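You operate a simulated robot arm through the tools that you are given. There is no shell and no other tool. Be economical: measure what you need, move in short steps, check, and stop when the job is done.

You run a simulated robot arm. Do the job below in one go: nothing can be reset, and whatever is moved stays where it is left.

TASK
Stand the wooden spoon and the green and yellow spoons in the grey mug.
Fine: they are in the open top drawer; leave the mug where it is, the ladle and all other spoons; shut the drawer.
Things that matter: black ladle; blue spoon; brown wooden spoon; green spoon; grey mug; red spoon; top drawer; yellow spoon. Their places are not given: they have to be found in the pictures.

The check looks at the end state, three seconds after you hand in, the way a careful person would. Anything else that was tipped, shoved, dropped, spilled or broken makes it a failure.

THE ROBOT
A 7-joint arm with a two-finger parallel gripper, fixed in place. Base frame: the origin is at the foot of the arm, x ahead of it, y to its left, z up. Readings come in m, rad, newtons and seconds.
Its first joint turns from -2.601 to 2.601 rad. Payload 3.43 kg.
The TCP is the grasp point between the finger pads, 0.03 m short of the fingertips. In the tool frame z runs along the fingers and y along their closing line. The gripper opens to 0.094 m. The fingers are 0.028 m wide and 0.01 m thick; the gripper's body (0.05 by 0.096 m) begins 0.055 m behind the TCP.
Orientation is that of the tool frame in the base frame, as a unit quaternion [x, y, z, w]. With the fingers straight down and closing along the base's y, the tool's x points along the base's -x, its y along +y and its z along -z.

THE INTERFACE
- The arm moves only by the tool move_arm. Its argument "motion" is a list of rows, each a list of 7 numbers: the turn, a rotation vector about the base's x, y, z in rad, then the shift along the base's x, y, z in m, then the closure in counts, from 0 (fully open) to 255 (shut). In form: [[ax, ay, az, x, y, z, gripper], ...]. A call has 1 to 20 rows; each row shifts and turns the commanded pose from where the row before left it. Each row takes 0.2 s and may step no farther than 0.05 m and 0.15 rad from the row before; otherwise, or with a gripper value out of range, the whole call is refused. A pose out of reach is approached as far as the arm can. The call stops where the force on the tool passes 40 N (or 10 N more than at its start, if that is more) or the arm is blocked; 0.2 s more then pass. The fingers move at their own pace (about 0.045 m/s each) and stop on an object; they squeeze with about 37 N. The grip force told is the motor's: it shows also when the fingers shut on nothing. Time passes only in rows, and 0.2 s behind the last, so rows that do not move let the fingers close. The reply holds the time, the measured pose of the TCP, the force on the tool along the base axes, the opening and the grip force, in the units named above and with some noise, with the torque about the TCP (base axes, N m) and any sound that the robot's microphone picked up.
- Cameras (640 x 400 px; columns grow to the right, rows downward): "scene" is fixed at [0.3991, -0.6503, 1.4804]; the picture's right is [0.61, -0.79, 0.00], its down [-0.70, -0.53, -0.48] and it looks along [0.38, 0.29, -0.88] (base axes); focal length 334 px, centre (320, 200). "wrist" rides on the gripper at [0.076, 0.014, -0.102] in the tool frame; the picture's right is [-0.18, 0.98, 0.00], its down [-0.75, -0.14, -0.64] and it looks along [-0.63, -0.12, 0.77] (tool axes); focal length 243 px, centre (320, 200).
- grab_frame(camera): a new picture of that camera. It takes no simulated time.
- locate(camera, pixels): for up to 12 pixels [column, row] of the newest picture of that camera ("zoom" is the newest enlarged one), the place [x, y, z] in the base frame of the surface seen there, good to about 0.003 m. It takes no simulated time.
- inspect(camera, box): a new picture of the part [left, top, right, bottom] of that camera's present view, enlarged. It takes no simulated time.
- job_done(): hands the job in; it is judged then, once.

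Go step by step. Measure first, check grasps and placings, and put right what went wrong. The budget is 80 turns and 54 pictures, counting those below and the enlarged ones. Unless the task says otherwise, let go and move clear before handing in, and close with one line.

The tools are called after "Emit:" as a command line: name --pt "numbers of a row" for each row, then --argument value for the rest, lists and objects as JSON in quotes. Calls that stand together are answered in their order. move_arm: Moves the arm, as the interface text tells. Its arguments: {"type":"object","properties":{"motion":{"type":"array"}},"required":["motion"]} The other tools are called the same way: grab_frame (camera) takes a picture; locate (camera, pixels) gives the place of the surface under pixels of a picture; inspect (camera, box) takes an enlarged picture of a part of a camera's view; job_done () hands the job in.

At the start:

```text
clock: 0.0
eef_pos: [0.2504, 0.0001, 0.4322]
ee_rot: [0.002, 0.957, -0.001, -0.292]
ft_force: [-0.7, -0.6, -0.6]
wrist_torque: [0.02, 0.0, 0.03]
width: 0.094
grip_force: 0.0
```

scene: 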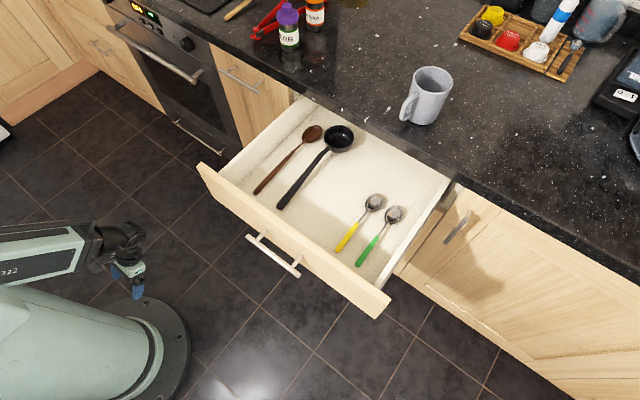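
wrist: 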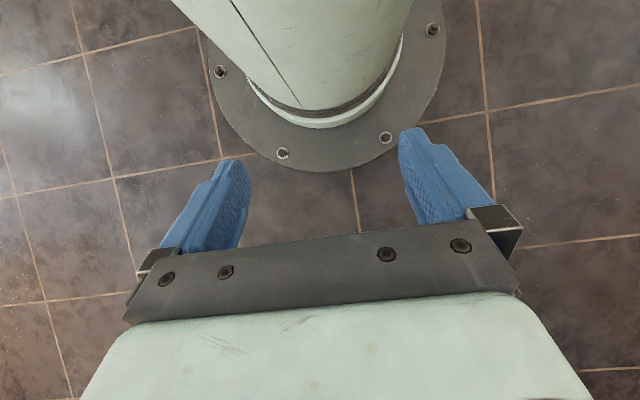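

The scene shows the open drawer with the wooden spoon (312,133 to 257,190), ladle, yellow spoon (374,201 to 339,249) and green spoon (393,213 to 358,264), and the mug at (428,92). I'll measure those first.

Emit:
locate --camera "scene" --pixels '[[312, 133], [296, 150], [257, 191], [340, 136], [280, 206], [374, 201], [360, 220], [339, 249], [393, 213], [380, 234], [358, 264], [320, 220]]'

Emit:
locate --camera "scene" --pixels '[[433, 67], [433, 82], [415, 76], [450, 80], [425, 122], [407, 108], [200, 165], [385, 300], [272, 256], [310, 100], [450, 185], [400, 140]]'

Emit:
inspect --camera "scene" --box '[200, 50, 480, 310]'

```text
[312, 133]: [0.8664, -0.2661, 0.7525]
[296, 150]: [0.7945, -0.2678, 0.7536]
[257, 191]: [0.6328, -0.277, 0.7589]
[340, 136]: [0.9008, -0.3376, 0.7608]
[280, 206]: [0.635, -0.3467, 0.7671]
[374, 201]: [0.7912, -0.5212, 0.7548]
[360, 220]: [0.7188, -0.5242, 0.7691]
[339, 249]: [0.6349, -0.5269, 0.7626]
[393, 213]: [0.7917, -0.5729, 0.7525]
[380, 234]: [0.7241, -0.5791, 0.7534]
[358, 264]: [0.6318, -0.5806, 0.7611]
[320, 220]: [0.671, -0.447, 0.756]
```

```text
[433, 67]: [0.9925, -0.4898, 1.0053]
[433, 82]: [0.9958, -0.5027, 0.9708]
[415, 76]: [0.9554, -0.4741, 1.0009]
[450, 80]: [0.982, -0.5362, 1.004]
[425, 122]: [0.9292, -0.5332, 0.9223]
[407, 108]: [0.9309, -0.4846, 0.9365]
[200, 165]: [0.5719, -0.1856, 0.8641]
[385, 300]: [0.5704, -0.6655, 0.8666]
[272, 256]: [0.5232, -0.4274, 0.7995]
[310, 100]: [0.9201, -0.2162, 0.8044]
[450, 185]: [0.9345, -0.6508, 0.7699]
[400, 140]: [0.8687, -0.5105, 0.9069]
```

```text
1.54 times, centred on (340, 180) of scene
```

zoom: 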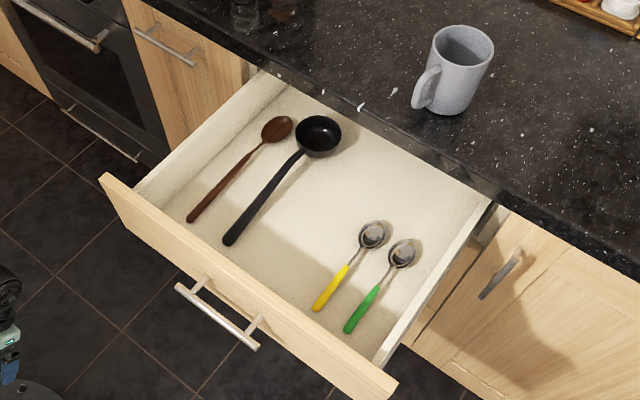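

The drawer floor is about z 0.752, the front's top is at 0.865, the counter is at 0.907 and the mug rim at 1.005. The spoons lie along x. I'll raise the arm first, well clear of the drawer front.

Emit:
move_arm --pt "0 -0.04 0 0 0 0.05 0" --pt "0 -0.04 0 0 0 0.05 0" --pt "0 -0.04 0 0 0 0.05 0" --pt "0 -0.04 0 0 0 0.05 0" --pt "0 -0.04 0 0 0 0.05 0" --pt "0 -0.04 0 0 0 0.05 0" --pt "0 -0.04 0 0 0 0.05 0" --pt "0 -0.04 0 0.0 0 0.05 0" --pt "0 -0.04 0 0.0 0 0.05 0" --pt "0 -0.04 0 0.0 0 0.05 0" --pt "0 -0.04 0 0.0 0 0.05 0" --pt "0 -0.04 0 0.0 0 0.05 0" --pt "0 -0.04 0 0.0 0 0.04 0"

```text
clock: 2.8
eef_pos: [0.5325, -0.0014, 0.9045]
ee_rot: [0.003, 0.999, 0.001, -0.036]
ft_force: [0.0, 1.0, -0.5]
wrist_torque: [0.0, -0.01, 0.02]
width: 0.0942
grip_force: 0.0
out of reach, approached as far as the arm can: row 1, 2, 3, 4, 5, 6, 7, 8, 9, 10, 11, 12
```

The arm couldn't keep x = 0.25 at that height and ended at (0.53, 0, 0.90). A small step will show where the commanded pose now stands.

Emit:
move_arm --pt "0 0 0 0.02 0 0.04 0" --pt "0 0 0 0.02 0 0.04 0"

```text
clock: 3.4
eef_pos: [0.5702, -0.0023, 0.9828]
ee_rot: [0.002, 0.999, 0.001, -0.036]
ft_force: [0.0, 0.0, -0.2]
wrist_torque: [0.02, -0.01, 0.03]
width: 0.0941
grip_force: 0.0
```

Commands continue from the pose the arm reached. Next I'll move above the drawer and straighten the tool.

Emit:
move_arm --pt "0 -0.036 0 0 -0.045 0.01 0" --pt "0 -0.036 0 0 -0.045 0.01 0" --pt "0 0 0 0 -0.045 0 0" --pt "0 0 0 0 -0.045 0 0" --pt "0 0 0 0.01 -0.045 0 0" --pt "0 0 0 0.01 -0.045 0 0" --pt "0 0 0 0.02 -0.045 0 0" --pt "0 0 0 0.02 -0.045 0 0" --pt "0 0 0 0.02 -0.045 0 0" --pt "0 0 0 0.02 -0.045 0 0"

Emit:
grab_frame --camera "wrist"

Emit:
grab_frame --camera "scene"

```text
clock: 5.6
eef_pos: [0.6751, -0.4483, 1.0022]
ee_rot: [0.003, 1.0, 0.001, 0.0]
ft_force: [-0.4, -0.3, 0.1]
wrist_torque: [0.01, -0.05, -0.03]
width: 0.094
grip_force: 0.0
```

```text
50 pictures are left
```

wrist: 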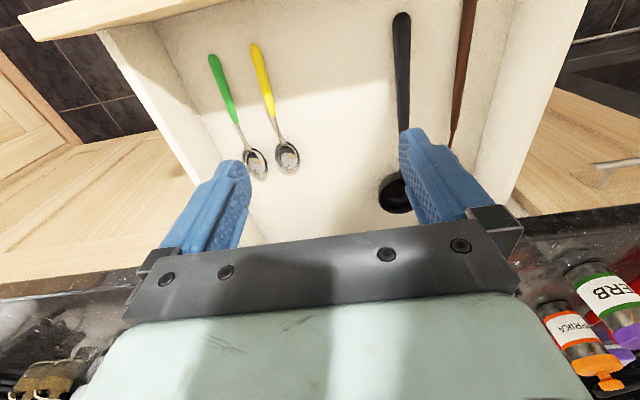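

```text
49 pictures are left
```

scene: 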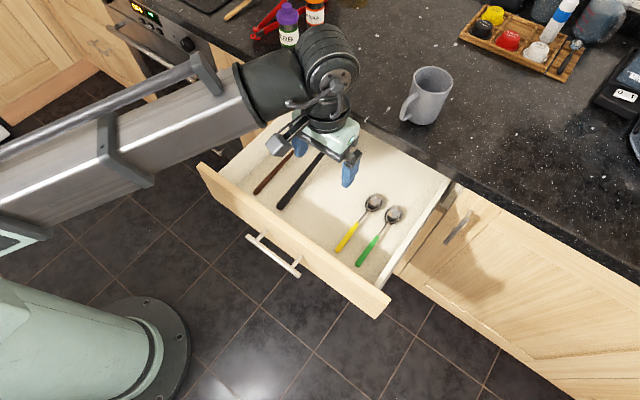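

The arm is above the drawer and the wrist view shows the green, yellow, ladle and wooden handles clearly. I'll measure them from here.

Emit:
locate --camera "wrist" --pixels '[[212, 58], [230, 105], [240, 130], [257, 162], [255, 48], [269, 105], [276, 128], [288, 155], [466, 20], [455, 120], [400, 20], [330, 100]]'

Emit:
locate --camera "scene" --pixels '[[432, 66], [414, 74], [452, 80], [434, 93], [449, 94], [433, 78], [401, 118], [404, 100], [424, 124], [370, 140], [440, 178], [428, 110]]'

Emit:
inspect --camera "scene" --box '[380, 50, 476, 140]'

```text
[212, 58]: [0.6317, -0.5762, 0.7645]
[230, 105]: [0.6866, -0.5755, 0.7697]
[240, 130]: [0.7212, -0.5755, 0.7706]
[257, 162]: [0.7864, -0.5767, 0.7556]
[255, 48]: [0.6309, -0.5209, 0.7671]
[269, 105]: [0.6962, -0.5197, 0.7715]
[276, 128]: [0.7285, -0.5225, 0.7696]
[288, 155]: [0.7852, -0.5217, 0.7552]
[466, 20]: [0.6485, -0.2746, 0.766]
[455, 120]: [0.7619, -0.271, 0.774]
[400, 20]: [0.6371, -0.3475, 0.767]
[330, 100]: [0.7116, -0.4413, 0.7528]
```

```text
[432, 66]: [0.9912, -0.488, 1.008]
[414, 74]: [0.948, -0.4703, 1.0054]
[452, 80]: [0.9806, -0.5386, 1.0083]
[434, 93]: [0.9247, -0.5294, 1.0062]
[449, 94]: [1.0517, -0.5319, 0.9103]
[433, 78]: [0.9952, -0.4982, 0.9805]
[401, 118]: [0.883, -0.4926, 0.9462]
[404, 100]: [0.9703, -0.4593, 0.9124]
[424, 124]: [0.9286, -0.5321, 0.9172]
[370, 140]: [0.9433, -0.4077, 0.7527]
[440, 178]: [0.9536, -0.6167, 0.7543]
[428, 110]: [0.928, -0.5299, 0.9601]
```

```text
4.44 times, centred on (428, 95) of scene
```

zoom: 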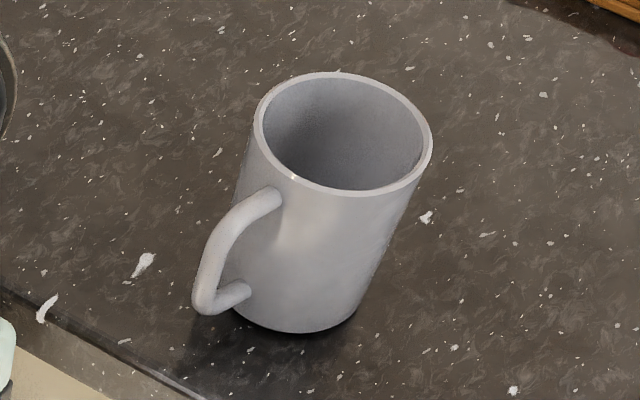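

The mug handle points toward -x. I'll fix the rim points on the zoomed picture.

Emit:
locate --camera "zoom" --pixels '[[335, 75], [400, 97], [429, 145], [405, 183], [350, 190], [290, 172], [259, 125], [285, 85], [330, 150], [220, 225], [205, 308], [300, 332]]'

```text
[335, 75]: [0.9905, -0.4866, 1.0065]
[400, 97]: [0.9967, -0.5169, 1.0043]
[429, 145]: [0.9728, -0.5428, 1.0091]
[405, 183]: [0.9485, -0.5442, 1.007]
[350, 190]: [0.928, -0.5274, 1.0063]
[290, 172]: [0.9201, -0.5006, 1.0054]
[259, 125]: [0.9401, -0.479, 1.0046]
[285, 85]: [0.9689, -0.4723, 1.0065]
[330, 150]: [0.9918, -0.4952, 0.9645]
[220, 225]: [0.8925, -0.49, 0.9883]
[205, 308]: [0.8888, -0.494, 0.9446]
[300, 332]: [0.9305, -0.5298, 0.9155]
```

The rim centre is about (0.958, -0.508) at z 1.006, with an inner radius near 0.036. Before going down for the wooden spoon I'll check the left drawer wall's height and position.

Emit:
locate --camera "wrist" --pixels '[[540, 60], [555, 60], [570, 60], [525, 100], [500, 170], [515, 170], [530, 130], [500, 60], [476, 20], [459, 80], [457, 100], [452, 140]]'

```text
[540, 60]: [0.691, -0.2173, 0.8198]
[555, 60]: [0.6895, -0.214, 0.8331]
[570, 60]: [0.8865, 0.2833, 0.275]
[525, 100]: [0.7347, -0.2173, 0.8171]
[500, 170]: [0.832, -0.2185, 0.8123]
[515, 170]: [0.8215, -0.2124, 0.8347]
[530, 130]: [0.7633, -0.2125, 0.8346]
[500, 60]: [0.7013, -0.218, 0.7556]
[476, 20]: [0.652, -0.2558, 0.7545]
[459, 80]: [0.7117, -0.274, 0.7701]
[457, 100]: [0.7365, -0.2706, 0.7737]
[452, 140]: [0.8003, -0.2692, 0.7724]
```

The wall top is at z 0.834 and its inner face at y -0.218, so the hand clears it. I'll move over the wooden spoon at (0.755, -0.271) with the gripper half open and descend part way.

Emit:
move_arm --pt "0 0 0 0.02 0.0443 0 110" --pt "0 0 0 0.02 0.0443 0 110" --pt "0 0 0 0.02 0.0443 0 110" --pt "0 0 0 0.02 0.0443 -0.03 110" --pt "0 0 0 0 0 -0.04 110" --pt "0 0 0 0 0 -0.04 110" --pt "0 0 0 0 0 -0.03 110" --pt "0 0 0 0 0 0 110"

Emit:
grab_frame --camera "wrist"

```text
refused: row 4 steps farther than a row can; nothing moved
```

```text
47 pictures are left
```

wrist: 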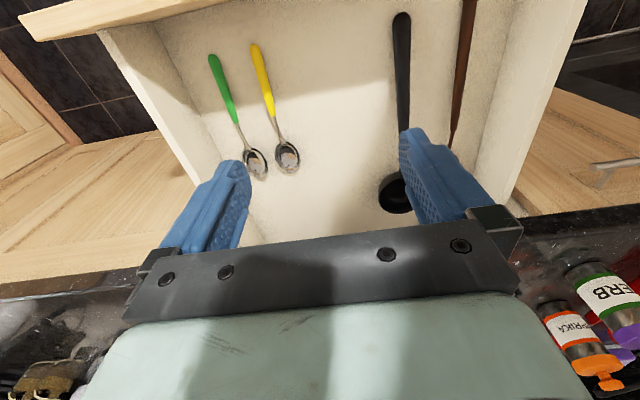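

The call was refused because row 4 stepped too far. I'll send it again with the sideways and downward parts separated.

Emit:
move_arm --pt "0 0 0 0.02 0.0443 0 110" --pt "0 0 0 0.02 0.0443 0 110" --pt "0 0 0 0.02 0.0443 0 110" --pt "0 0 0 0.02 0.0443 0 110" --pt "0 0 0 0 0 -0.045 110" --pt "0 0 0 0 0 -0.045 110" --pt "0 0 0 0 0 -0.045 110" --pt "0 0 0 0 0 0 110"

Emit:
grab_frame --camera "wrist"

```text
clock: 7.4
eef_pos: [0.7533, -0.277, 0.8655]
ee_rot: [0.003, 1.0, 0.001, 0.001]
ft_force: [0.1, 0.2, 0.6]
wrist_torque: [0.02, -0.01, 0.02]
width: 0.0533
grip_force: 0.1
```

```text
46 pictures are left
```

wrist: 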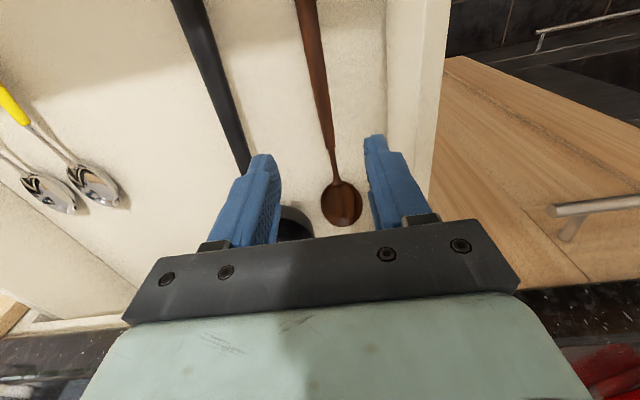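

The spoon sits between the fingers. I'll correct y by +6 mm, descend to z 0.787 and close.

Emit:
move_arm --pt "0 0 0 0.002 0.006 -0.02 110" --pt "0 0 0 0 0 -0.03 110" --pt "0 0 0 0 0 -0.02 110" --pt "0 0 0 0 0 -0.008 110" --pt "0 0 0 0 0 0 110" --pt "0 0 0 0 0 0 255" --pt "0 0 0 0 0 0 255" --pt "0 0 0 0 0 0 255" --pt "0 0 0 0 0 0 255" --pt "0 0 0 0 0 0 255"

Emit:
grab_frame --camera "wrist"

```text
clock: 9.6
eef_pos: [0.7555, -0.2697, 0.7883]
ee_rot: [0.003, 1.0, 0.001, 0.0]
ft_force: [0.7, -0.5, 0.8]
wrist_torque: [0.02, 0.01, 0.02]
width: 0.009
grip_force: 36.8
```

```text
45 pictures are left
```

wrist: 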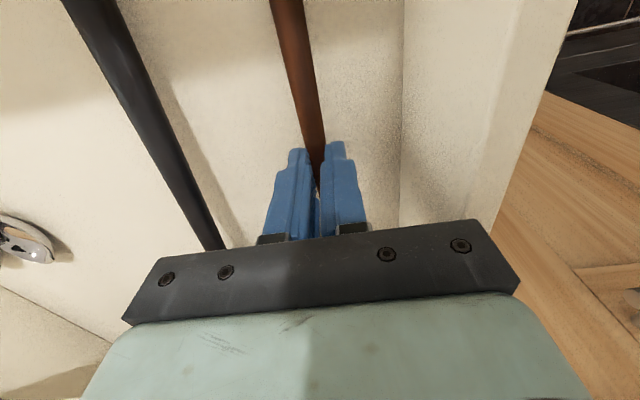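

The wooden spoon is gripped, with 9 mm between the fingers. Its bowl tip (x about 0.89) is under the counter edge, so I'll lift 5 cm, then tip the bowl up while backing off.

Emit:
move_arm --pt "0 0 0 0 0 0.015 255" --pt "0 0 0 -0.005 0 0.02 255" --pt "0 0 0 -0.005 0 0.02 255" --pt "0 -0.1 0 -0.01 0 0.005 255" --pt "0 -0.1 0 -0.01 0 0.005 255" --pt "0 -0.1 0 -0.01 0 0.01 255" --pt "0 -0.1 0 -0.01 0 0.015 255" --pt "0 -0.1 0 -0.005 0 0.02 255" --pt "0 -0.1 0 0 0 0.03 255" --pt "0 -0.1 0 0 0 0.03 255" --pt "0 0 0 0 0 0.03 255"

Emit:
grab_frame --camera "scene"

```text
clock: 12.0
eef_pos: [0.7008, -0.268, 0.9886]
ee_rot: [0.003, 0.939, 0.002, 0.343]
ft_force: [-0.1, -0.2, 0.1]
wrist_torque: [0.01, 0.01, 0.02]
width: 0.0091
grip_force: 36.9
```

```text
44 pictures are left
```

scene: 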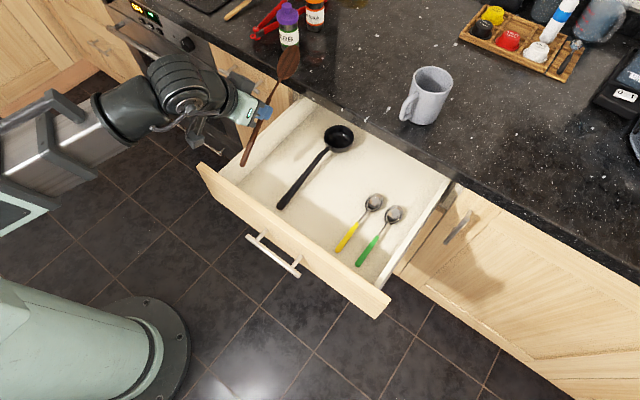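

The spoon is held firmly with its bowl up. I'll rise, pitch to about 70° and move across to the mug's y while still short of it.

Emit:
move_arm --pt "0 -0.104 0 0 0 0.04 255" --pt "0 -0.104 0 0 0 0.04 255" --pt "0 -0.104 0 0 0 0.04 255" --pt "0 -0.104 0 0 0 0.04 255" --pt "0 -0.104 0 0 0 0.03 255" --pt "0 0 0 0 -0.048 0 255" --pt "0 0 0 0 -0.048 0 255" --pt "0 0 0 0 -0.048 0 255" --pt "0 0 0 0 -0.048 0 255" --pt "0 0 0 0 -0.048 0 255" --pt "0 0 0 0.02 0 0 255" --pt "0 0 0 0.03 0 0 255" --pt "0 0 0 0.03 0 0 255"

Emit:
grab_frame --camera "scene"

Emit:
grab_frame --camera "wrist"

```text
clock: 14.8
eef_pos: [0.7808, -0.5083, 1.1799]
ee_rot: [0.002, 0.819, 0.002, 0.574]
ft_force: [-0.2, 1.3, -0.4]
wrist_torque: [0.0, 0.07, 0.0]
width: 0.0088
grip_force: 37.4
```

```text
43 pictures are left
```

scene: 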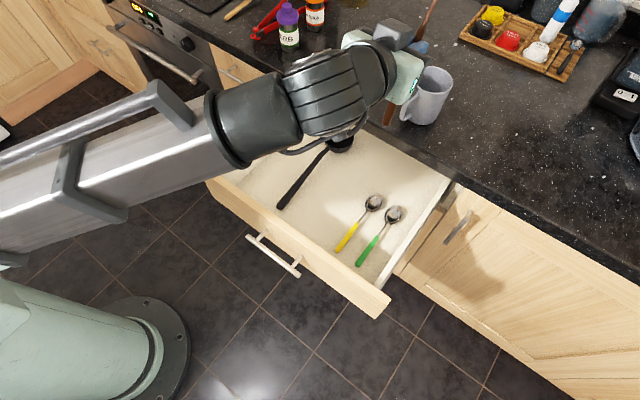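

```text
42 pictures are left
```

wrist: 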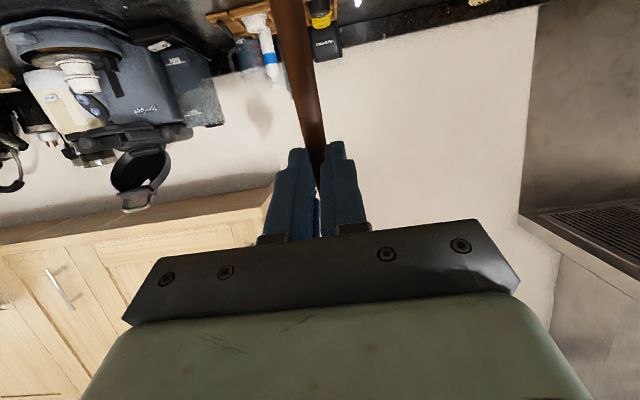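

The pitch reached 70°. I'll measure the held spoon's handle in the wrist view to get its lower end.

Emit:
locate --camera "wrist" --pixels '[[288, 5], [295, 40], [303, 80], [312, 130]]'

Emit:
locate --camera "scene" --pixels '[[386, 122], [391, 108], [432, 8], [425, 30]]'

```text
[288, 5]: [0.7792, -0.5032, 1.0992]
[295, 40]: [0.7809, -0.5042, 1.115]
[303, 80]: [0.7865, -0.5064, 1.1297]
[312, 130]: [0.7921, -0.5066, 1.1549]
```

```text
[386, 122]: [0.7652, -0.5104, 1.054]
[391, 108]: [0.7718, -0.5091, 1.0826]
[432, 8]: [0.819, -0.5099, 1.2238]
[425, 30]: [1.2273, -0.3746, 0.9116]
```

The handle's lower end is about 0.128 m below the TCP and 0.017 m behind it. I'll move forward to x 0.962 and check before lowering.

Emit:
move_arm --pt "0 0 0 0.045 0 0 255" --pt "0 0 0 0.045 0 0 255" --pt "0 0 0 0.045 0 0 255" --pt "0 0 0 0.045 0 0 255" --pt "0 0 0 0 0 0 255"

Emit:
inspect --camera "scene" --box '[360, 0, 520, 140]'

Emit:
grab_frame --camera "wrist"

```text
clock: 16.0
eef_pos: [0.9618, -0.5089, 1.1791]
ee_rot: [0.002, 0.819, 0.002, 0.574]
ft_force: [-0.3, -0.5, -0.6]
wrist_torque: [-0.04, 0.0, -0.02]
width: 0.009
grip_force: 37.3
```

```text
2.86 times, centred on (440, 70) of scene
```

zoom: 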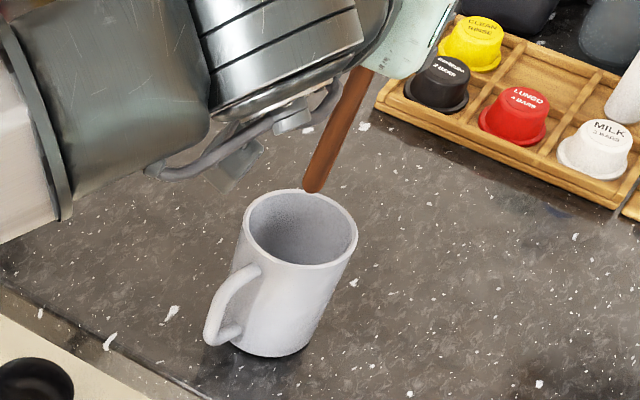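

```text
40 pictures are left
```

wrist: 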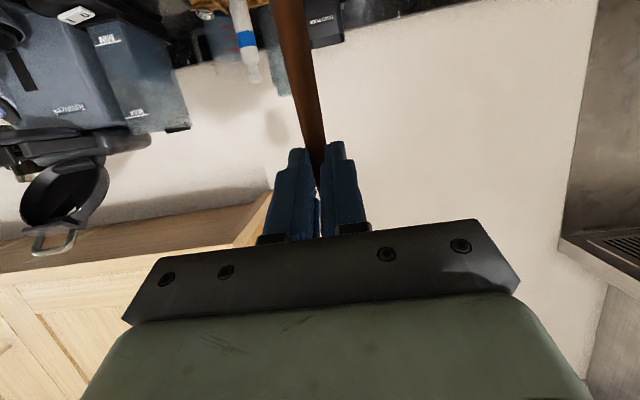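

Emit:
locate --camera "zoom" --pixels '[[312, 186], [325, 150], [345, 105], [300, 193], [352, 225], [285, 262], [245, 240]]'

```text
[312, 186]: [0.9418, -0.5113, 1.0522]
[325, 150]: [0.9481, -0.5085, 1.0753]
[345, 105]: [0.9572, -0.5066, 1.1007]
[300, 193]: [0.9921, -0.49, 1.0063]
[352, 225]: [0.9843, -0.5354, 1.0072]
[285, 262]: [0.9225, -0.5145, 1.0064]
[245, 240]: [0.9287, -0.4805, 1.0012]
```

The handle end at (0.942, -0.511, 1.05) is right over the mug opening. Before lowering, I'll check the low parts of the wrist, around zoom (230,180).

Emit:
locate --camera "zoom" --pixels '[[232, 175], [160, 170], [60, 215], [290, 122], [210, 175], [250, 155], [180, 140], [330, 95]]'

```text
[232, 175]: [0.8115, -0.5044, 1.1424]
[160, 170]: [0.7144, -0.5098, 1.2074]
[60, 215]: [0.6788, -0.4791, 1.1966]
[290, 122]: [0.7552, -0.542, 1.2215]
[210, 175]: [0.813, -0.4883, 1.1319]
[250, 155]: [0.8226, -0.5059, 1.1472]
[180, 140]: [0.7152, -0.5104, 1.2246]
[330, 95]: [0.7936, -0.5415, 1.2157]
```

The lowest wrist part is only 5 cm below the TCP, so lowering is safe. I'll lower the spoon 0.115 m into the mug.

Emit:
move_arm --pt "0 0 0 0.002 0.002 -0.03 255" --pt "0 0 0 0 0 -0.03 255" --pt "0 0 0 0 0 -0.025 255" --pt "0 0 0 0 0 -0.02 255" --pt "0 0 0 0 0 -0.01 255" --pt "0 0 0 0 0 0 255"

Emit:
inspect --camera "scene" --box '[360, 0, 520, 140]'

```text
clock: 17.4
eef_pos: [0.9631, -0.5072, 1.065]
ee_rot: [0.002, 0.819, 0.002, 0.573]
ft_force: [-0.5, 0.1, 0.1]
wrist_torque: [-0.01, 0.03, -0.03]
width: 0.0088
grip_force: 36.7
```

```text
2.86 times, centred on (440, 70) of scene
```

zoom: 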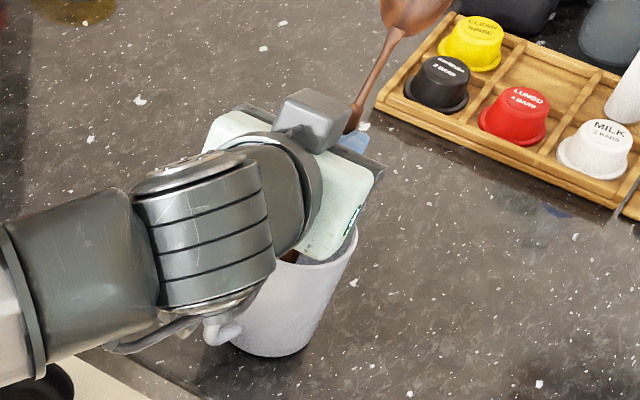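

The handle is inside the mug with no contact force. I'll lower 12 mm more, open slightly, and back straight out along the fingers.

Emit:
move_arm --pt "0 0 0 0 0 -0.012 255" --pt "0 0 0 0 0 0 255" --pt "0 0 0 0 0 0 215" --pt "0 0 0 0 0 0 190" --pt "0 0 0 0 0 0 190" --pt "0 0 0 -0.019 0 0.007 190" --pt "0 0 0 -0.019 0 0.007 190" --pt "0 0 0 -0.038 0 0.014 190" --pt "0 0 0 -0.038 0 0.02 190" --pt "0 0 0 -0.038 0 0.03 190" --pt "0 0 0 -0.038 0 0.03 190" --pt "0 0 0 -0.04 0 0.02 190"

Emit:
grab_frame --camera "scene"

```text
clock: 20.0
eef_pos: [0.7325, -0.5055, 1.1795]
ee_rot: [0.002, 0.82, 0.002, 0.573]
ft_force: [0.2, 0.0, -0.4]
wrist_torque: [-0.03, 0.01, 0.02]
width: 0.0238
grip_force: 0.0
```

```text
38 pictures are left
```

scene: 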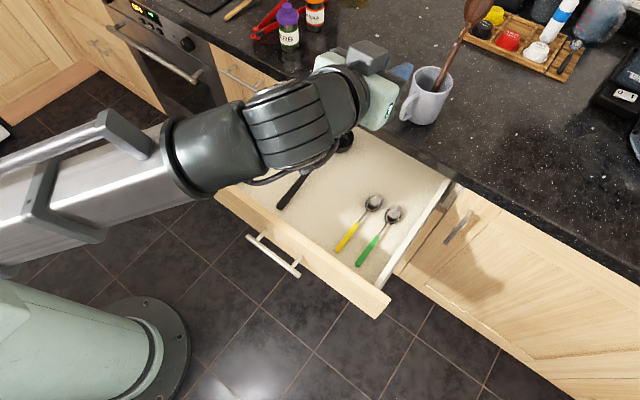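

The wooden spoon stands in the mug, leaning away from the arm. Next I'll go over the yellow spoon with the tool turned down again and a narrower opening.

Emit:
move_arm --pt "0 0.136 0 0 -0.008 -0.02 140" --pt "0 0.136 0 0 -0.008 -0.02 140" --pt "0 0.136 0 0 0 -0.03 140" --pt "0 0.136 0 0 0 -0.03 140" --pt "0 0.136 0 0 0 -0.03 140" --pt "0 0.136 0 0.007 0 -0.03 140" --pt "0 0.136 0 0 0 -0.03 140" --pt "0 0.136 0 0 0 -0.03 140" --pt "0 0.132 0 0 0 -0.03 140" --pt "0 0 0 0 0 -0.04 140" --pt "0 0 0 0 0 -0.02 140" --pt "0 0 0 0 0 0 140"

Emit:
grab_frame --camera "wrist"

Emit:
inspect --camera "scene" --box '[380, 0, 520, 130]'

```text
clock: 22.6
eef_pos: [0.737, -0.5244, 0.8709]
ee_rot: [0.002, 1.0, 0.002, 0.001]
ft_force: [0.7, -0.1, -0.9]
wrist_torque: [0.05, -0.03, 0.02]
width: 0.0424
grip_force: 0.0
```

```text
37 pictures are left
```

wrist: 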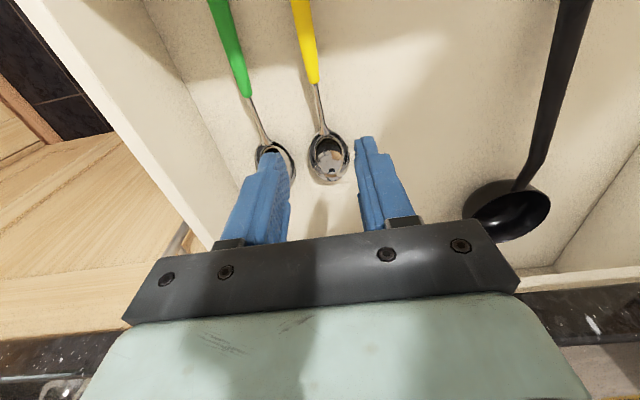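

```text
3.08 times, centred on (450, 65) of scene
```

zoom: 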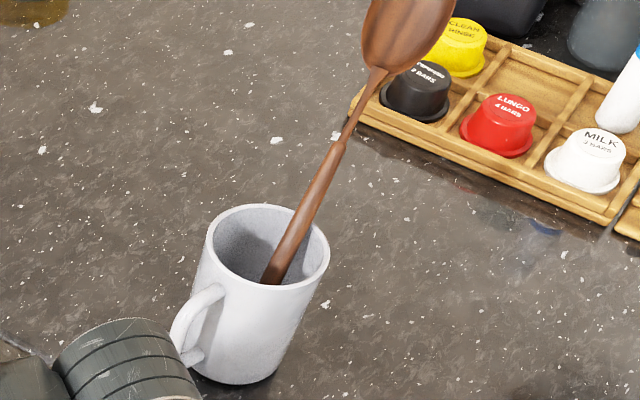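

Emit:
locate --camera "wrist" --pixels '[[304, 20], [313, 70], [318, 100], [322, 122], [330, 155], [240, 75], [254, 112], [262, 138]]'

Emit:
locate --camera "zoom" --pixels '[[272, 275], [300, 220], [330, 160], [370, 85], [400, 30], [305, 212]]'

```text
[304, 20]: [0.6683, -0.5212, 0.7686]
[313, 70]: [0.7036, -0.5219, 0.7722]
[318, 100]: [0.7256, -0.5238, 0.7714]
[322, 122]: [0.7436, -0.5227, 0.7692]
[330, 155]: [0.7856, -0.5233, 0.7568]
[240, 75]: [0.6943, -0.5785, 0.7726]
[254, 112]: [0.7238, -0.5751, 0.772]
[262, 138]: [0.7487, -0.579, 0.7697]
```

```text
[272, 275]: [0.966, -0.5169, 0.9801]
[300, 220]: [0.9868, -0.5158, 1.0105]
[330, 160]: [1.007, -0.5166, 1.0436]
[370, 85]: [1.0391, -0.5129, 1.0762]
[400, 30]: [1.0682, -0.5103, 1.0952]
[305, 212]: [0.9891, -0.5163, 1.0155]
```

The wooden spoon leans at (0.989, -0.516) on the far rim, which leaves room on both sides. I'll grip the yellow spoon at its neck, (0.742, -0.523).

Emit:
move_arm --pt "0 0 0 0.004 0.001 -0.03 140" --pt "0 0 0 0 0 -0.03 140" --pt "0 0 0 0 0 -0.015 140" --pt "0 0 0 0 0 -0.008 140" --pt "0 0 0 0 0 0 140" --pt "0 0 0 0 0 0 255" --pt "0 0 0 0 0 0 255" --pt "0 0 0 0 0 0 255" --pt "0 0 0 0 0 0 255"

Emit:
grab_frame --camera "wrist"

```text
clock: 24.6
eef_pos: [0.7434, -0.523, 0.7865]
ee_rot: [0.002, 1.0, 0.001, 0.001]
ft_force: [-0.4, 0.6, 0.0]
wrist_torque: [-0.04, -0.02, -0.03]
width: 0.0035
grip_force: 37.2
```

```text
35 pictures are left
```

wrist: 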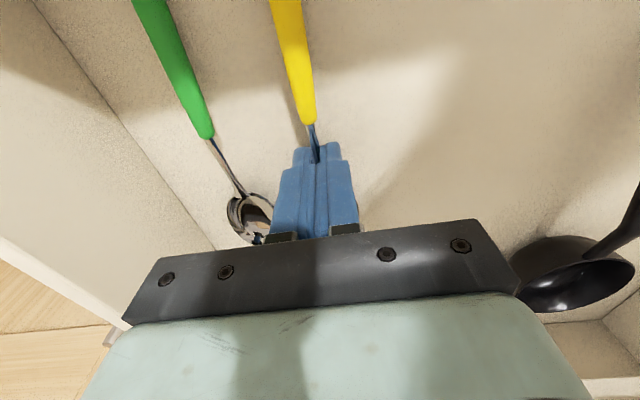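

The yellow neck is gripped at 3.5 mm. I'll lift, pitch the bowl up to 70° and rise to the transfer height.

Emit:
move_arm --pt "0 0 0 0 0 0.02 255" --pt "0 0 0 0 0 0.04 255" --pt "0 0 0 -0.01 0 0.04 255" --pt "0 -0.1 0 -0.01 0 0.03 255" --pt "0 -0.1 0 -0.01 0 0.03 255" --pt "0 -0.1 0 -0.01 0 0.03 255" --pt "0 -0.11 0 0 0 0.03 255" --pt "0 -0.11 0 0 0 0.03 255" --pt "0 -0.14 0 0 0.01 0.03 255" --pt "0 -0.14 0 0 0.01 0.03 255" --pt "0 -0.14 0 0 0.01 0.03 255" --pt "0 -0.14 0 0 0 0.03 255" --pt "0 -0.14 0 0 0 0.02 255" --pt "0 0 0 0.03 0 0 255"

Emit:
grab_frame --camera "wrist"

Emit:
grab_frame --camera "scene"

```text
clock: 27.6
eef_pos: [0.7336, -0.4954, 1.1793]
ee_rot: [0.002, 0.819, 0.001, 0.573]
ft_force: [-0.6, 0.2, -0.2]
wrist_torque: [0.0, 0.01, -0.02]
width: 0.0035
grip_force: 37.0
```

```text
34 pictures are left
```

wrist: 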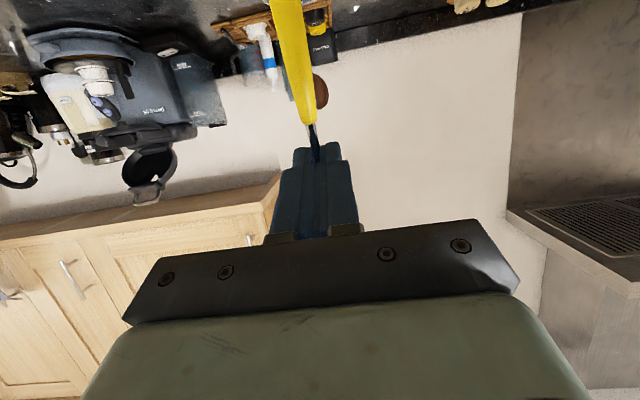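

```text
33 pictures are left
```

scene: 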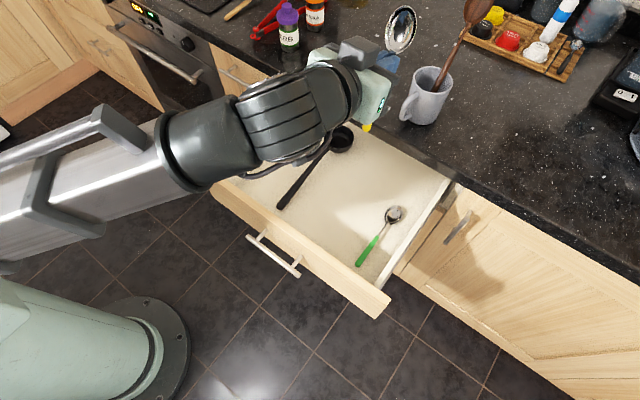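

The yellow spoon is held upright and the wooden spoon hasn't moved. I'll bring it over the mug, on the left side of the wooden spoon.

Emit:
move_arm --pt "0 0 0 0.046 0.003 0 255" --pt "0 0 0 0.046 0 0 255" --pt "0 0 0 0.046 0 0 255" --pt "0 0 0 0.046 0 0 255" --pt "0 0 0 0.046 0 0 255" --pt "0 0 0 0 0 -0.025 255" --pt "0 0 0 0 0 0 255"

Emit:
inspect --camera "scene" --box '[360, 0, 520, 140]'

```text
clock: 29.2
eef_pos: [0.9634, -0.4908, 1.1514]
ee_rot: [0.001, 0.819, 0.002, 0.574]
ft_force: [0.5, 0.3, 0.3]
wrist_torque: [-0.04, -0.01, -0.01]
width: 0.0034
grip_force: 37.0
```

```text
2.86 times, centred on (440, 70) of scene
```

zoom: 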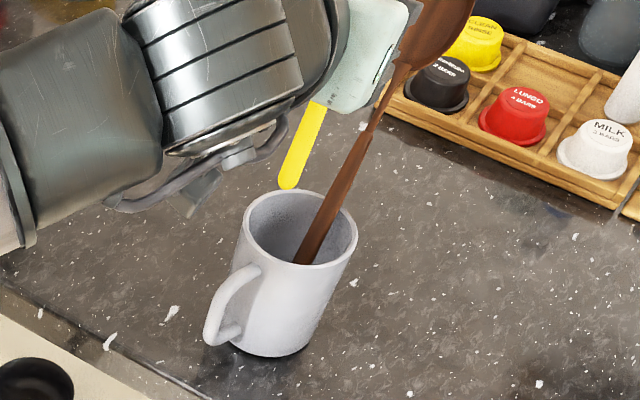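

Emit:
locate --camera "zoom" --pixels '[[288, 184], [300, 150], [315, 112], [322, 235], [305, 258]]'

```text
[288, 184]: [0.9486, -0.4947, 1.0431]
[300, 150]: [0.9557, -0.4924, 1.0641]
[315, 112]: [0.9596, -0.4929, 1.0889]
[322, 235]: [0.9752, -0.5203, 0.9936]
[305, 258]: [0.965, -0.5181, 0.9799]
```

The yellow handle end at (0.949, -0.494, 1.04) is over the opening and clear of the wooden handle. I'll lower 0.106 m.

Emit:
move_arm --pt "0 0 0 0 0 -0.03 255" --pt "0 0 0 0 0 -0.03 255" --pt "0 0 0 0 0 -0.025 255" --pt "0 0 0 0 0 -0.015 255" --pt "0 0 0 0 0 -0.006 255" --pt "0 0 0 0 0 0 255"

Emit:
inspect --camera "scene" --box '[360, 0, 520, 140]'

```text
clock: 30.6
eef_pos: [0.9635, -0.49, 1.0471]
ee_rot: [0.002, 0.819, 0.002, 0.573]
ft_force: [-0.6, 0.3, -1.3]
wrist_torque: [-0.03, 0.0, 0.01]
width: 0.0035
grip_force: 36.4
```

```text
2.86 times, centred on (440, 70) of scene
```

zoom: 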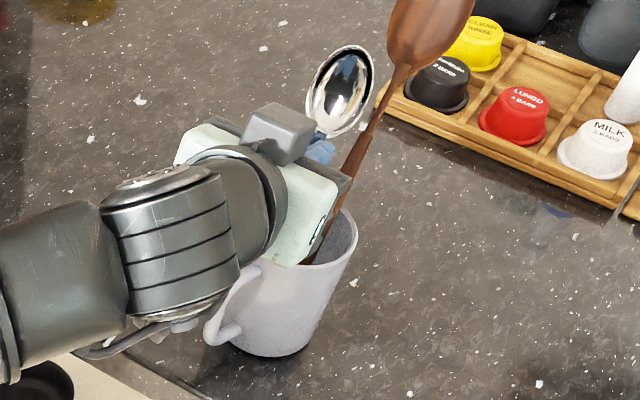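

There's no contact force. I'll release with a small opening and back out along the fingers.

Emit:
move_arm --pt "0 0 0 0 0 0 225" --pt "0 0 0 0 0 0 200" --pt "0 0 0 0 0 0 200" --pt "0 0 0 -0.019 0 0.007 200" --pt "0 0 0 -0.019 0 0.007 200" --pt "0 0 0 -0.038 0 0.014 200" --pt "0 0 0 -0.038 0 0.02 200" --pt "0 0 0 -0.038 0 0.03 200" --pt "0 0 0 -0.038 0 0.03 200" --pt "0 0 0 -0.04 0 0.02 200"

Emit:
grab_frame --camera "scene"

```text
clock: 32.8
eef_pos: [0.7337, -0.4892, 1.1758]
ee_rot: [0.001, 0.82, 0.003, 0.572]
ft_force: [-0.2, 0.4, 0.0]
wrist_torque: [0.0, -0.02, 0.0]
width: 0.0203
grip_force: 0.1
```

```text
30 pictures are left
```

scene: 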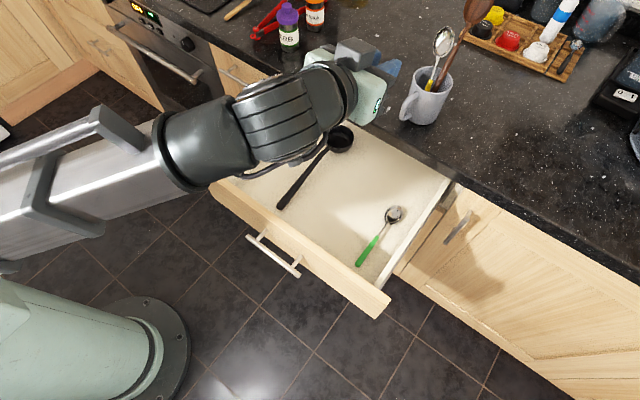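

Yellow stands in the mug as well. Now I'll go over the green spoon at (0.743, -0.577).

Emit:
move_arm --pt "0 0.136 0 0 -0.03 -0.02 140" --pt "0 0.136 0 0 -0.03 -0.02 140" --pt "0 0.136 0 0 -0.028 -0.03 140" --pt "0 0.136 0 0 0 -0.03 140" --pt "0 0.136 0 0 0 -0.03 140" --pt "0 0.136 0 0.007 0 -0.03 140" --pt "0 0.136 0 0 0 -0.03 140" --pt "0 0.136 0 0 0 -0.03 140" --pt "0 0.132 0 0 0 -0.03 140" --pt "0 0 0 0 0 -0.04 140" --pt "0 0 0 0 0 -0.015 140" --pt "0 0 0 0 0 0 140"

Emit:
grab_frame --camera "wrist"

Emit:
inspect --camera "scene" --box '[380, 0, 520, 130]'

```text
clock: 35.4
eef_pos: [0.7407, -0.578, 0.868]
ee_rot: [0.003, 1.0, 0.0, 0.001]
ft_force: [-0.5, 0.4, 0.5]
wrist_torque: [-0.01, -0.02, 0.03]
width: 0.0425
grip_force: 0.0
```

```text
29 pictures are left
```

wrist: 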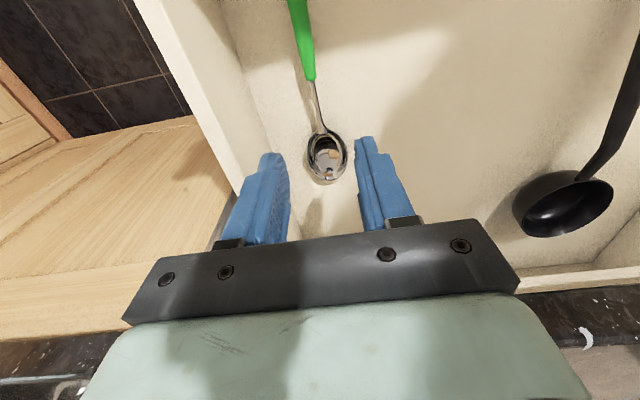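

```text
3.08 times, centred on (450, 65) of scene
```

zoom: 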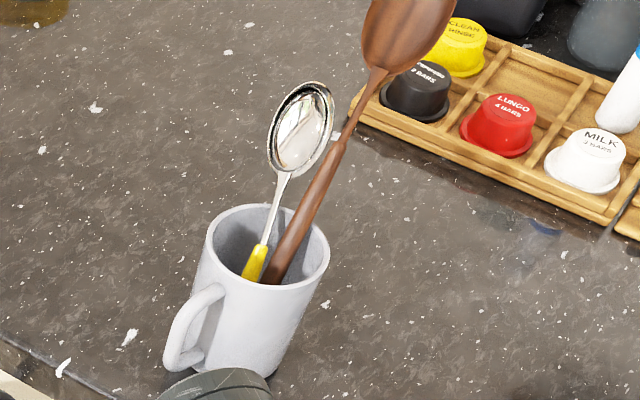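

Emit:
locate --camera "zoom" --pixels '[[255, 262], [272, 220], [283, 180], [300, 125], [290, 250], [300, 220], [330, 160], [330, 85], [327, 250]]'

Emit:
locate --camera "wrist" --pixels '[[309, 70], [315, 100], [319, 120], [327, 155], [235, 150], [225, 190]]'

```text
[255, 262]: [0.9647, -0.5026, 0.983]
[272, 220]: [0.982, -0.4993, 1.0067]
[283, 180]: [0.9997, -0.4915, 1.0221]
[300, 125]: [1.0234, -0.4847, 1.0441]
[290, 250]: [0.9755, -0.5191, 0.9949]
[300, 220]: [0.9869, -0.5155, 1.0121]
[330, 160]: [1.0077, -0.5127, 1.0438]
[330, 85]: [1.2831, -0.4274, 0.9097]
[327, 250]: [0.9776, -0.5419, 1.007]
```

```text
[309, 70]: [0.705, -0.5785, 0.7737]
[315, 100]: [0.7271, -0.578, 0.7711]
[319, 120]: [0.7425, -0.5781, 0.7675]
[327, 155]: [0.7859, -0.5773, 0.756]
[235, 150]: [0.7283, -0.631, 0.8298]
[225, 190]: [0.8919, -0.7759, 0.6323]
```

Yellow and wooden lean side by side, leaving the mug's right (-y) side free. I'll grip the green neck at (0.743, -0.578).

Emit:
move_arm --pt "0 0 0 0.002 0 -0.03 140" --pt "0 0 0 0 0 -0.03 140" --pt "0 0 0 0 0 -0.015 140" --pt "0 0 0 0 0 -0.006 140" --pt "0 0 0 0 0 0 140" --pt "0 0 0 0 0 0 255" --pt "0 0 0 0 0 0 255" --pt "0 0 0 0 0 0 255" --pt "0 0 0 0 0 0 255"

Emit:
grab_frame --camera "wrist"

```text
clock: 37.4
eef_pos: [0.7428, -0.5791, 0.7891]
ee_rot: [0.002, 1.0, 0.001, 0.001]
ft_force: [-0.5, 0.5, -0.2]
wrist_torque: [-0.01, 0.0, -0.01]
width: 0.0038
grip_force: 36.8
```

```text
27 pictures are left
```

wrist: 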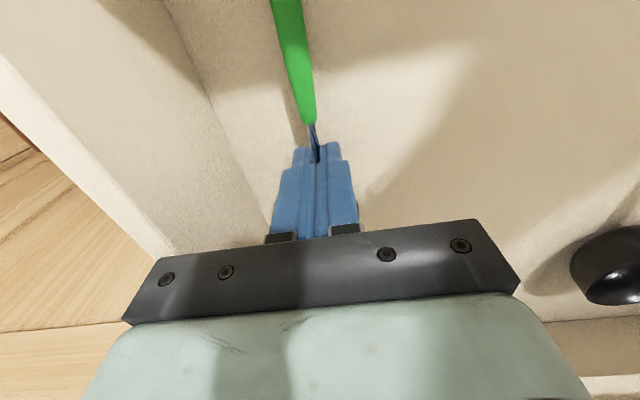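

The green neck is gripped. I'll lift, pitch up and move to y -0.531 ahead of the mug, as I did for yellow.

Emit:
move_arm --pt "0 0 0 0 0 0.02 255" --pt "0 0 0 0 0 0.04 255" --pt "0 0 0 -0.01 0 0.04 255" --pt "0 -0.1 0 -0.01 0 0.03 255" --pt "0 -0.1 0 -0.01 0 0.03 255" --pt "0 -0.1 0 -0.01 0 0.03 255" --pt "0 -0.11 0 0 0 0.03 255" --pt "0 -0.11 0 0 0 0.03 255" --pt "0 -0.14 0 0 0.015 0.03 255" --pt "0 -0.14 0 0 0.015 0.03 255" --pt "0 -0.14 0 0 0.018 0.03 255" --pt "0 -0.14 0 0 0 0.03 255" --pt "0 -0.14 0 0 0 0.02 255" --pt "0 0 0 0.03 0 0 255"

Emit:
grab_frame --camera "scene"

```text
clock: 40.4
eef_pos: [0.7316, -0.5305, 1.1764]
ee_rot: [0.001, 0.819, 0.002, 0.573]
ft_force: [-0.1, 0.6, -0.3]
wrist_torque: [-0.03, 0.05, -0.04]
width: 0.0037
grip_force: 37.0
```

```text
26 pictures are left
```

scene: 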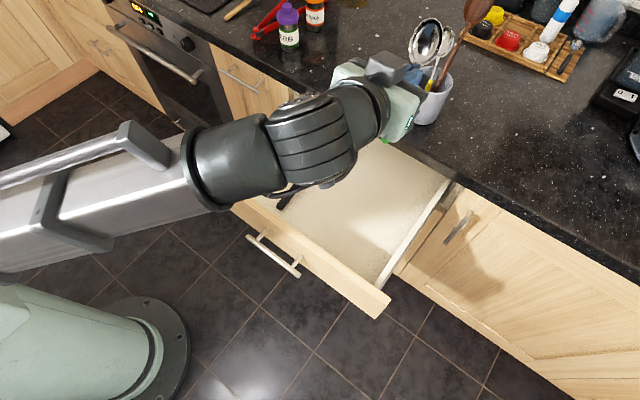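

The green spoon is held upright at y -0.53. I'll move it forward over the mug's right side, staying above the rim.

Emit:
move_arm --pt "0 0 0 0.046 0 0 255" --pt "0 0 0 0.046 0 0 255" --pt "0 0 0 0.046 0 0 255" --pt "0 0 0 0.046 0 0 255" --pt "0 0 0 0.046 0 0 255" --pt "0 0 0 0.002 0 -0.02 255" --pt "0 0 0 0 0 0 255"

Emit:
inspect --camera "scene" --box '[360, 0, 520, 140]'

```text
clock: 42.0
eef_pos: [0.9669, -0.5289, 1.159]
ee_rot: [0.003, 0.819, 0.001, 0.574]
ft_force: [0.2, 0.4, -0.2]
wrist_torque: [0.01, 0.02, -0.03]
width: 0.0038
grip_force: 36.9
```

```text
2.86 times, centred on (440, 70) of scene
```

zoom: 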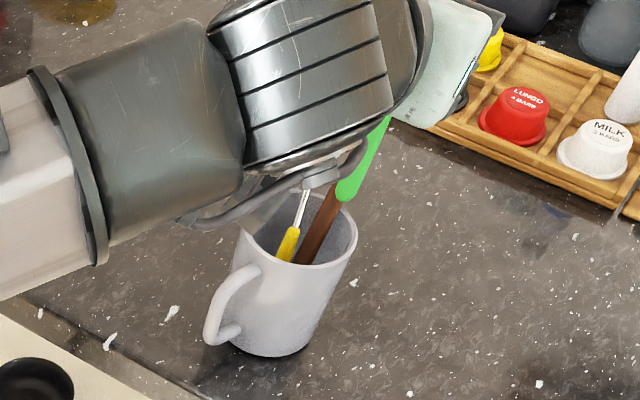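

Emit:
locate --camera "zoom" --pixels '[[345, 196], [360, 165], [375, 140], [325, 225], [310, 255], [356, 230]]'

```text
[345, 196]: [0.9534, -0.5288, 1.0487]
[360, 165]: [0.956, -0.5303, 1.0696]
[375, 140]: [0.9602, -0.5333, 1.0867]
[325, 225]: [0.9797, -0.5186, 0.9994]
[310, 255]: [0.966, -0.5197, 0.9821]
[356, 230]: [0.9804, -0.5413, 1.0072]
```

The green end at (0.953, -0.528) is slightly too near the wooden handle, at y -0.519. I'll shift 5 mm to -y and lower to TCP z 1.058.

Emit:
move_arm --pt "0 0 0 0 -0.005 0 255" --pt "0 0 0 0 0 -0.025 255" --pt "0 0 0 0 0 -0.025 255" --pt "0 0 0 0 0 -0.02 255" --pt "0 0 0 0 0 -0.02 255" --pt "0 0 0 0 0 -0.01 255" --pt "0 0 0 0 0 0 255"

Emit:
inspect --camera "scene" --box '[360, 0, 520, 140]'

```text
clock: 43.6
eef_pos: [0.9646, -0.5352, 1.0591]
ee_rot: [0.001, 0.819, 0.002, 0.573]
ft_force: [-0.6, -0.1, 0.5]
wrist_torque: [0.04, 0.06, -0.02]
width: 0.0036
grip_force: 37.0
```

```text
2.86 times, centred on (440, 70) of scene
```

zoom: 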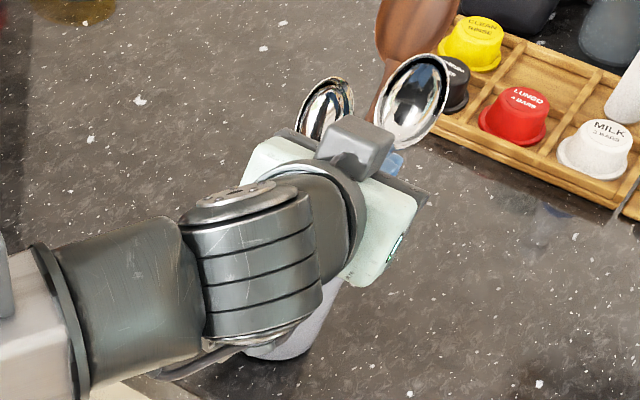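

No contact force. I'll lower another centimetre to shorten the drop, then open slightly and back out.

Emit:
move_arm --pt "0 0 0 0 0 -0.011 255" --pt "0 0 0 0 0 0 255" --pt "0 0 0 0 0 0 225" --pt "0 0 0 0 0 0 205" --pt "0 0 0 0 0 0 205" --pt "0 0 0 -0.019 0 0.007 205" --pt "0 0 0 -0.019 0 0.007 205" --pt "0 0 0 -0.038 0 0.014 205" --pt "0 0 0 -0.038 0 0.02 205" --pt "0 0 0 -0.038 0 0.03 205" --pt "0 0 0 -0.038 0 0.03 205" --pt "0 0 0 -0.04 0 0.02 205"

Emit:
grab_frame --camera "scene"

```text
clock: 46.2
eef_pos: [0.7345, -0.5339, 1.1758]
ee_rot: [0.002, 0.82, 0.001, 0.573]
ft_force: [0.3, -0.2, 0.2]
wrist_torque: [0.0, -0.02, -0.02]
width: 0.0185
grip_force: 0.1
```

```text
23 pictures are left
```

scene: 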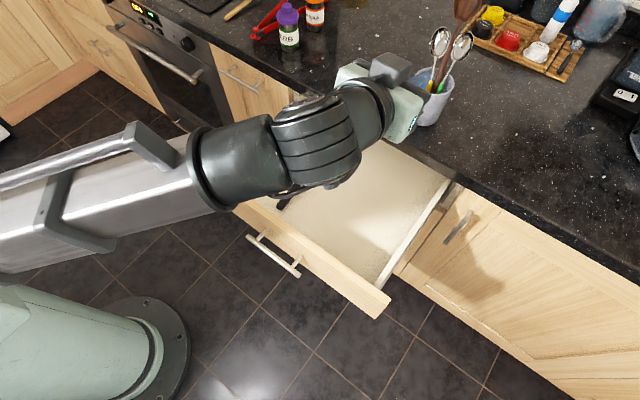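

All three spoons are in the mug. For the drawer I'll close the fingers, pitch to 45° and move back over the front at a safe height.

Emit:
move_arm --pt "0 0.073 0 -0.04 0.018 -0.02 255" --pt "0 0.073 0 -0.04 0.018 -0.02 255" --pt "0 0.073 0 -0.04 0.018 -0.02 255" --pt "0 0.073 0 -0.04 0.018 -0.02 255" --pt "0 0.073 0 -0.04 0.018 -0.02 255" --pt "0 0.073 0 -0.04 0.018 -0.02 255" --pt "0 0 0 -0.02 0 0 255"

Emit:
grab_frame --camera "scene"

Emit:
inspect --camera "scene" --box '[390, 0, 520, 130]'

```text
clock: 47.8
eef_pos: [0.4745, -0.4258, 1.0556]
ee_rot: [0.002, 0.924, 0.001, 0.381]
ft_force: [-0.3, -0.4, -0.2]
wrist_torque: [0.0, -0.01, 0.01]
width: 0.0
grip_force: 33.0
```

```text
22 pictures are left
```

scene: 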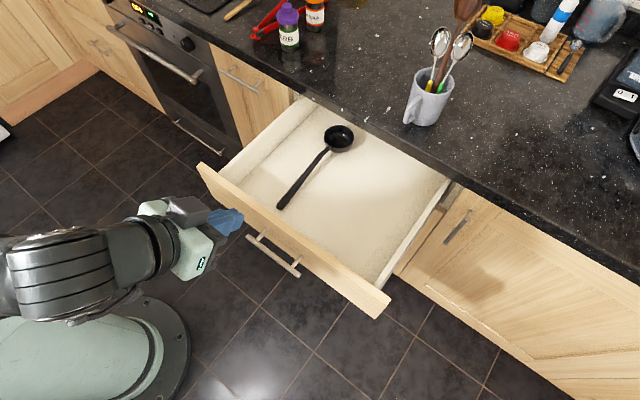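

```text
3.08 times, centred on (455, 65) of scene
```

zoom: 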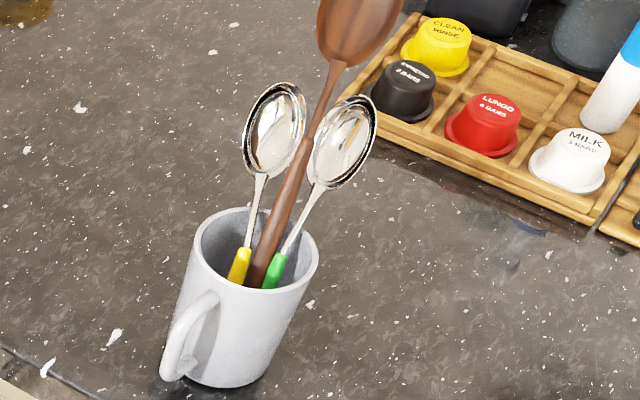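

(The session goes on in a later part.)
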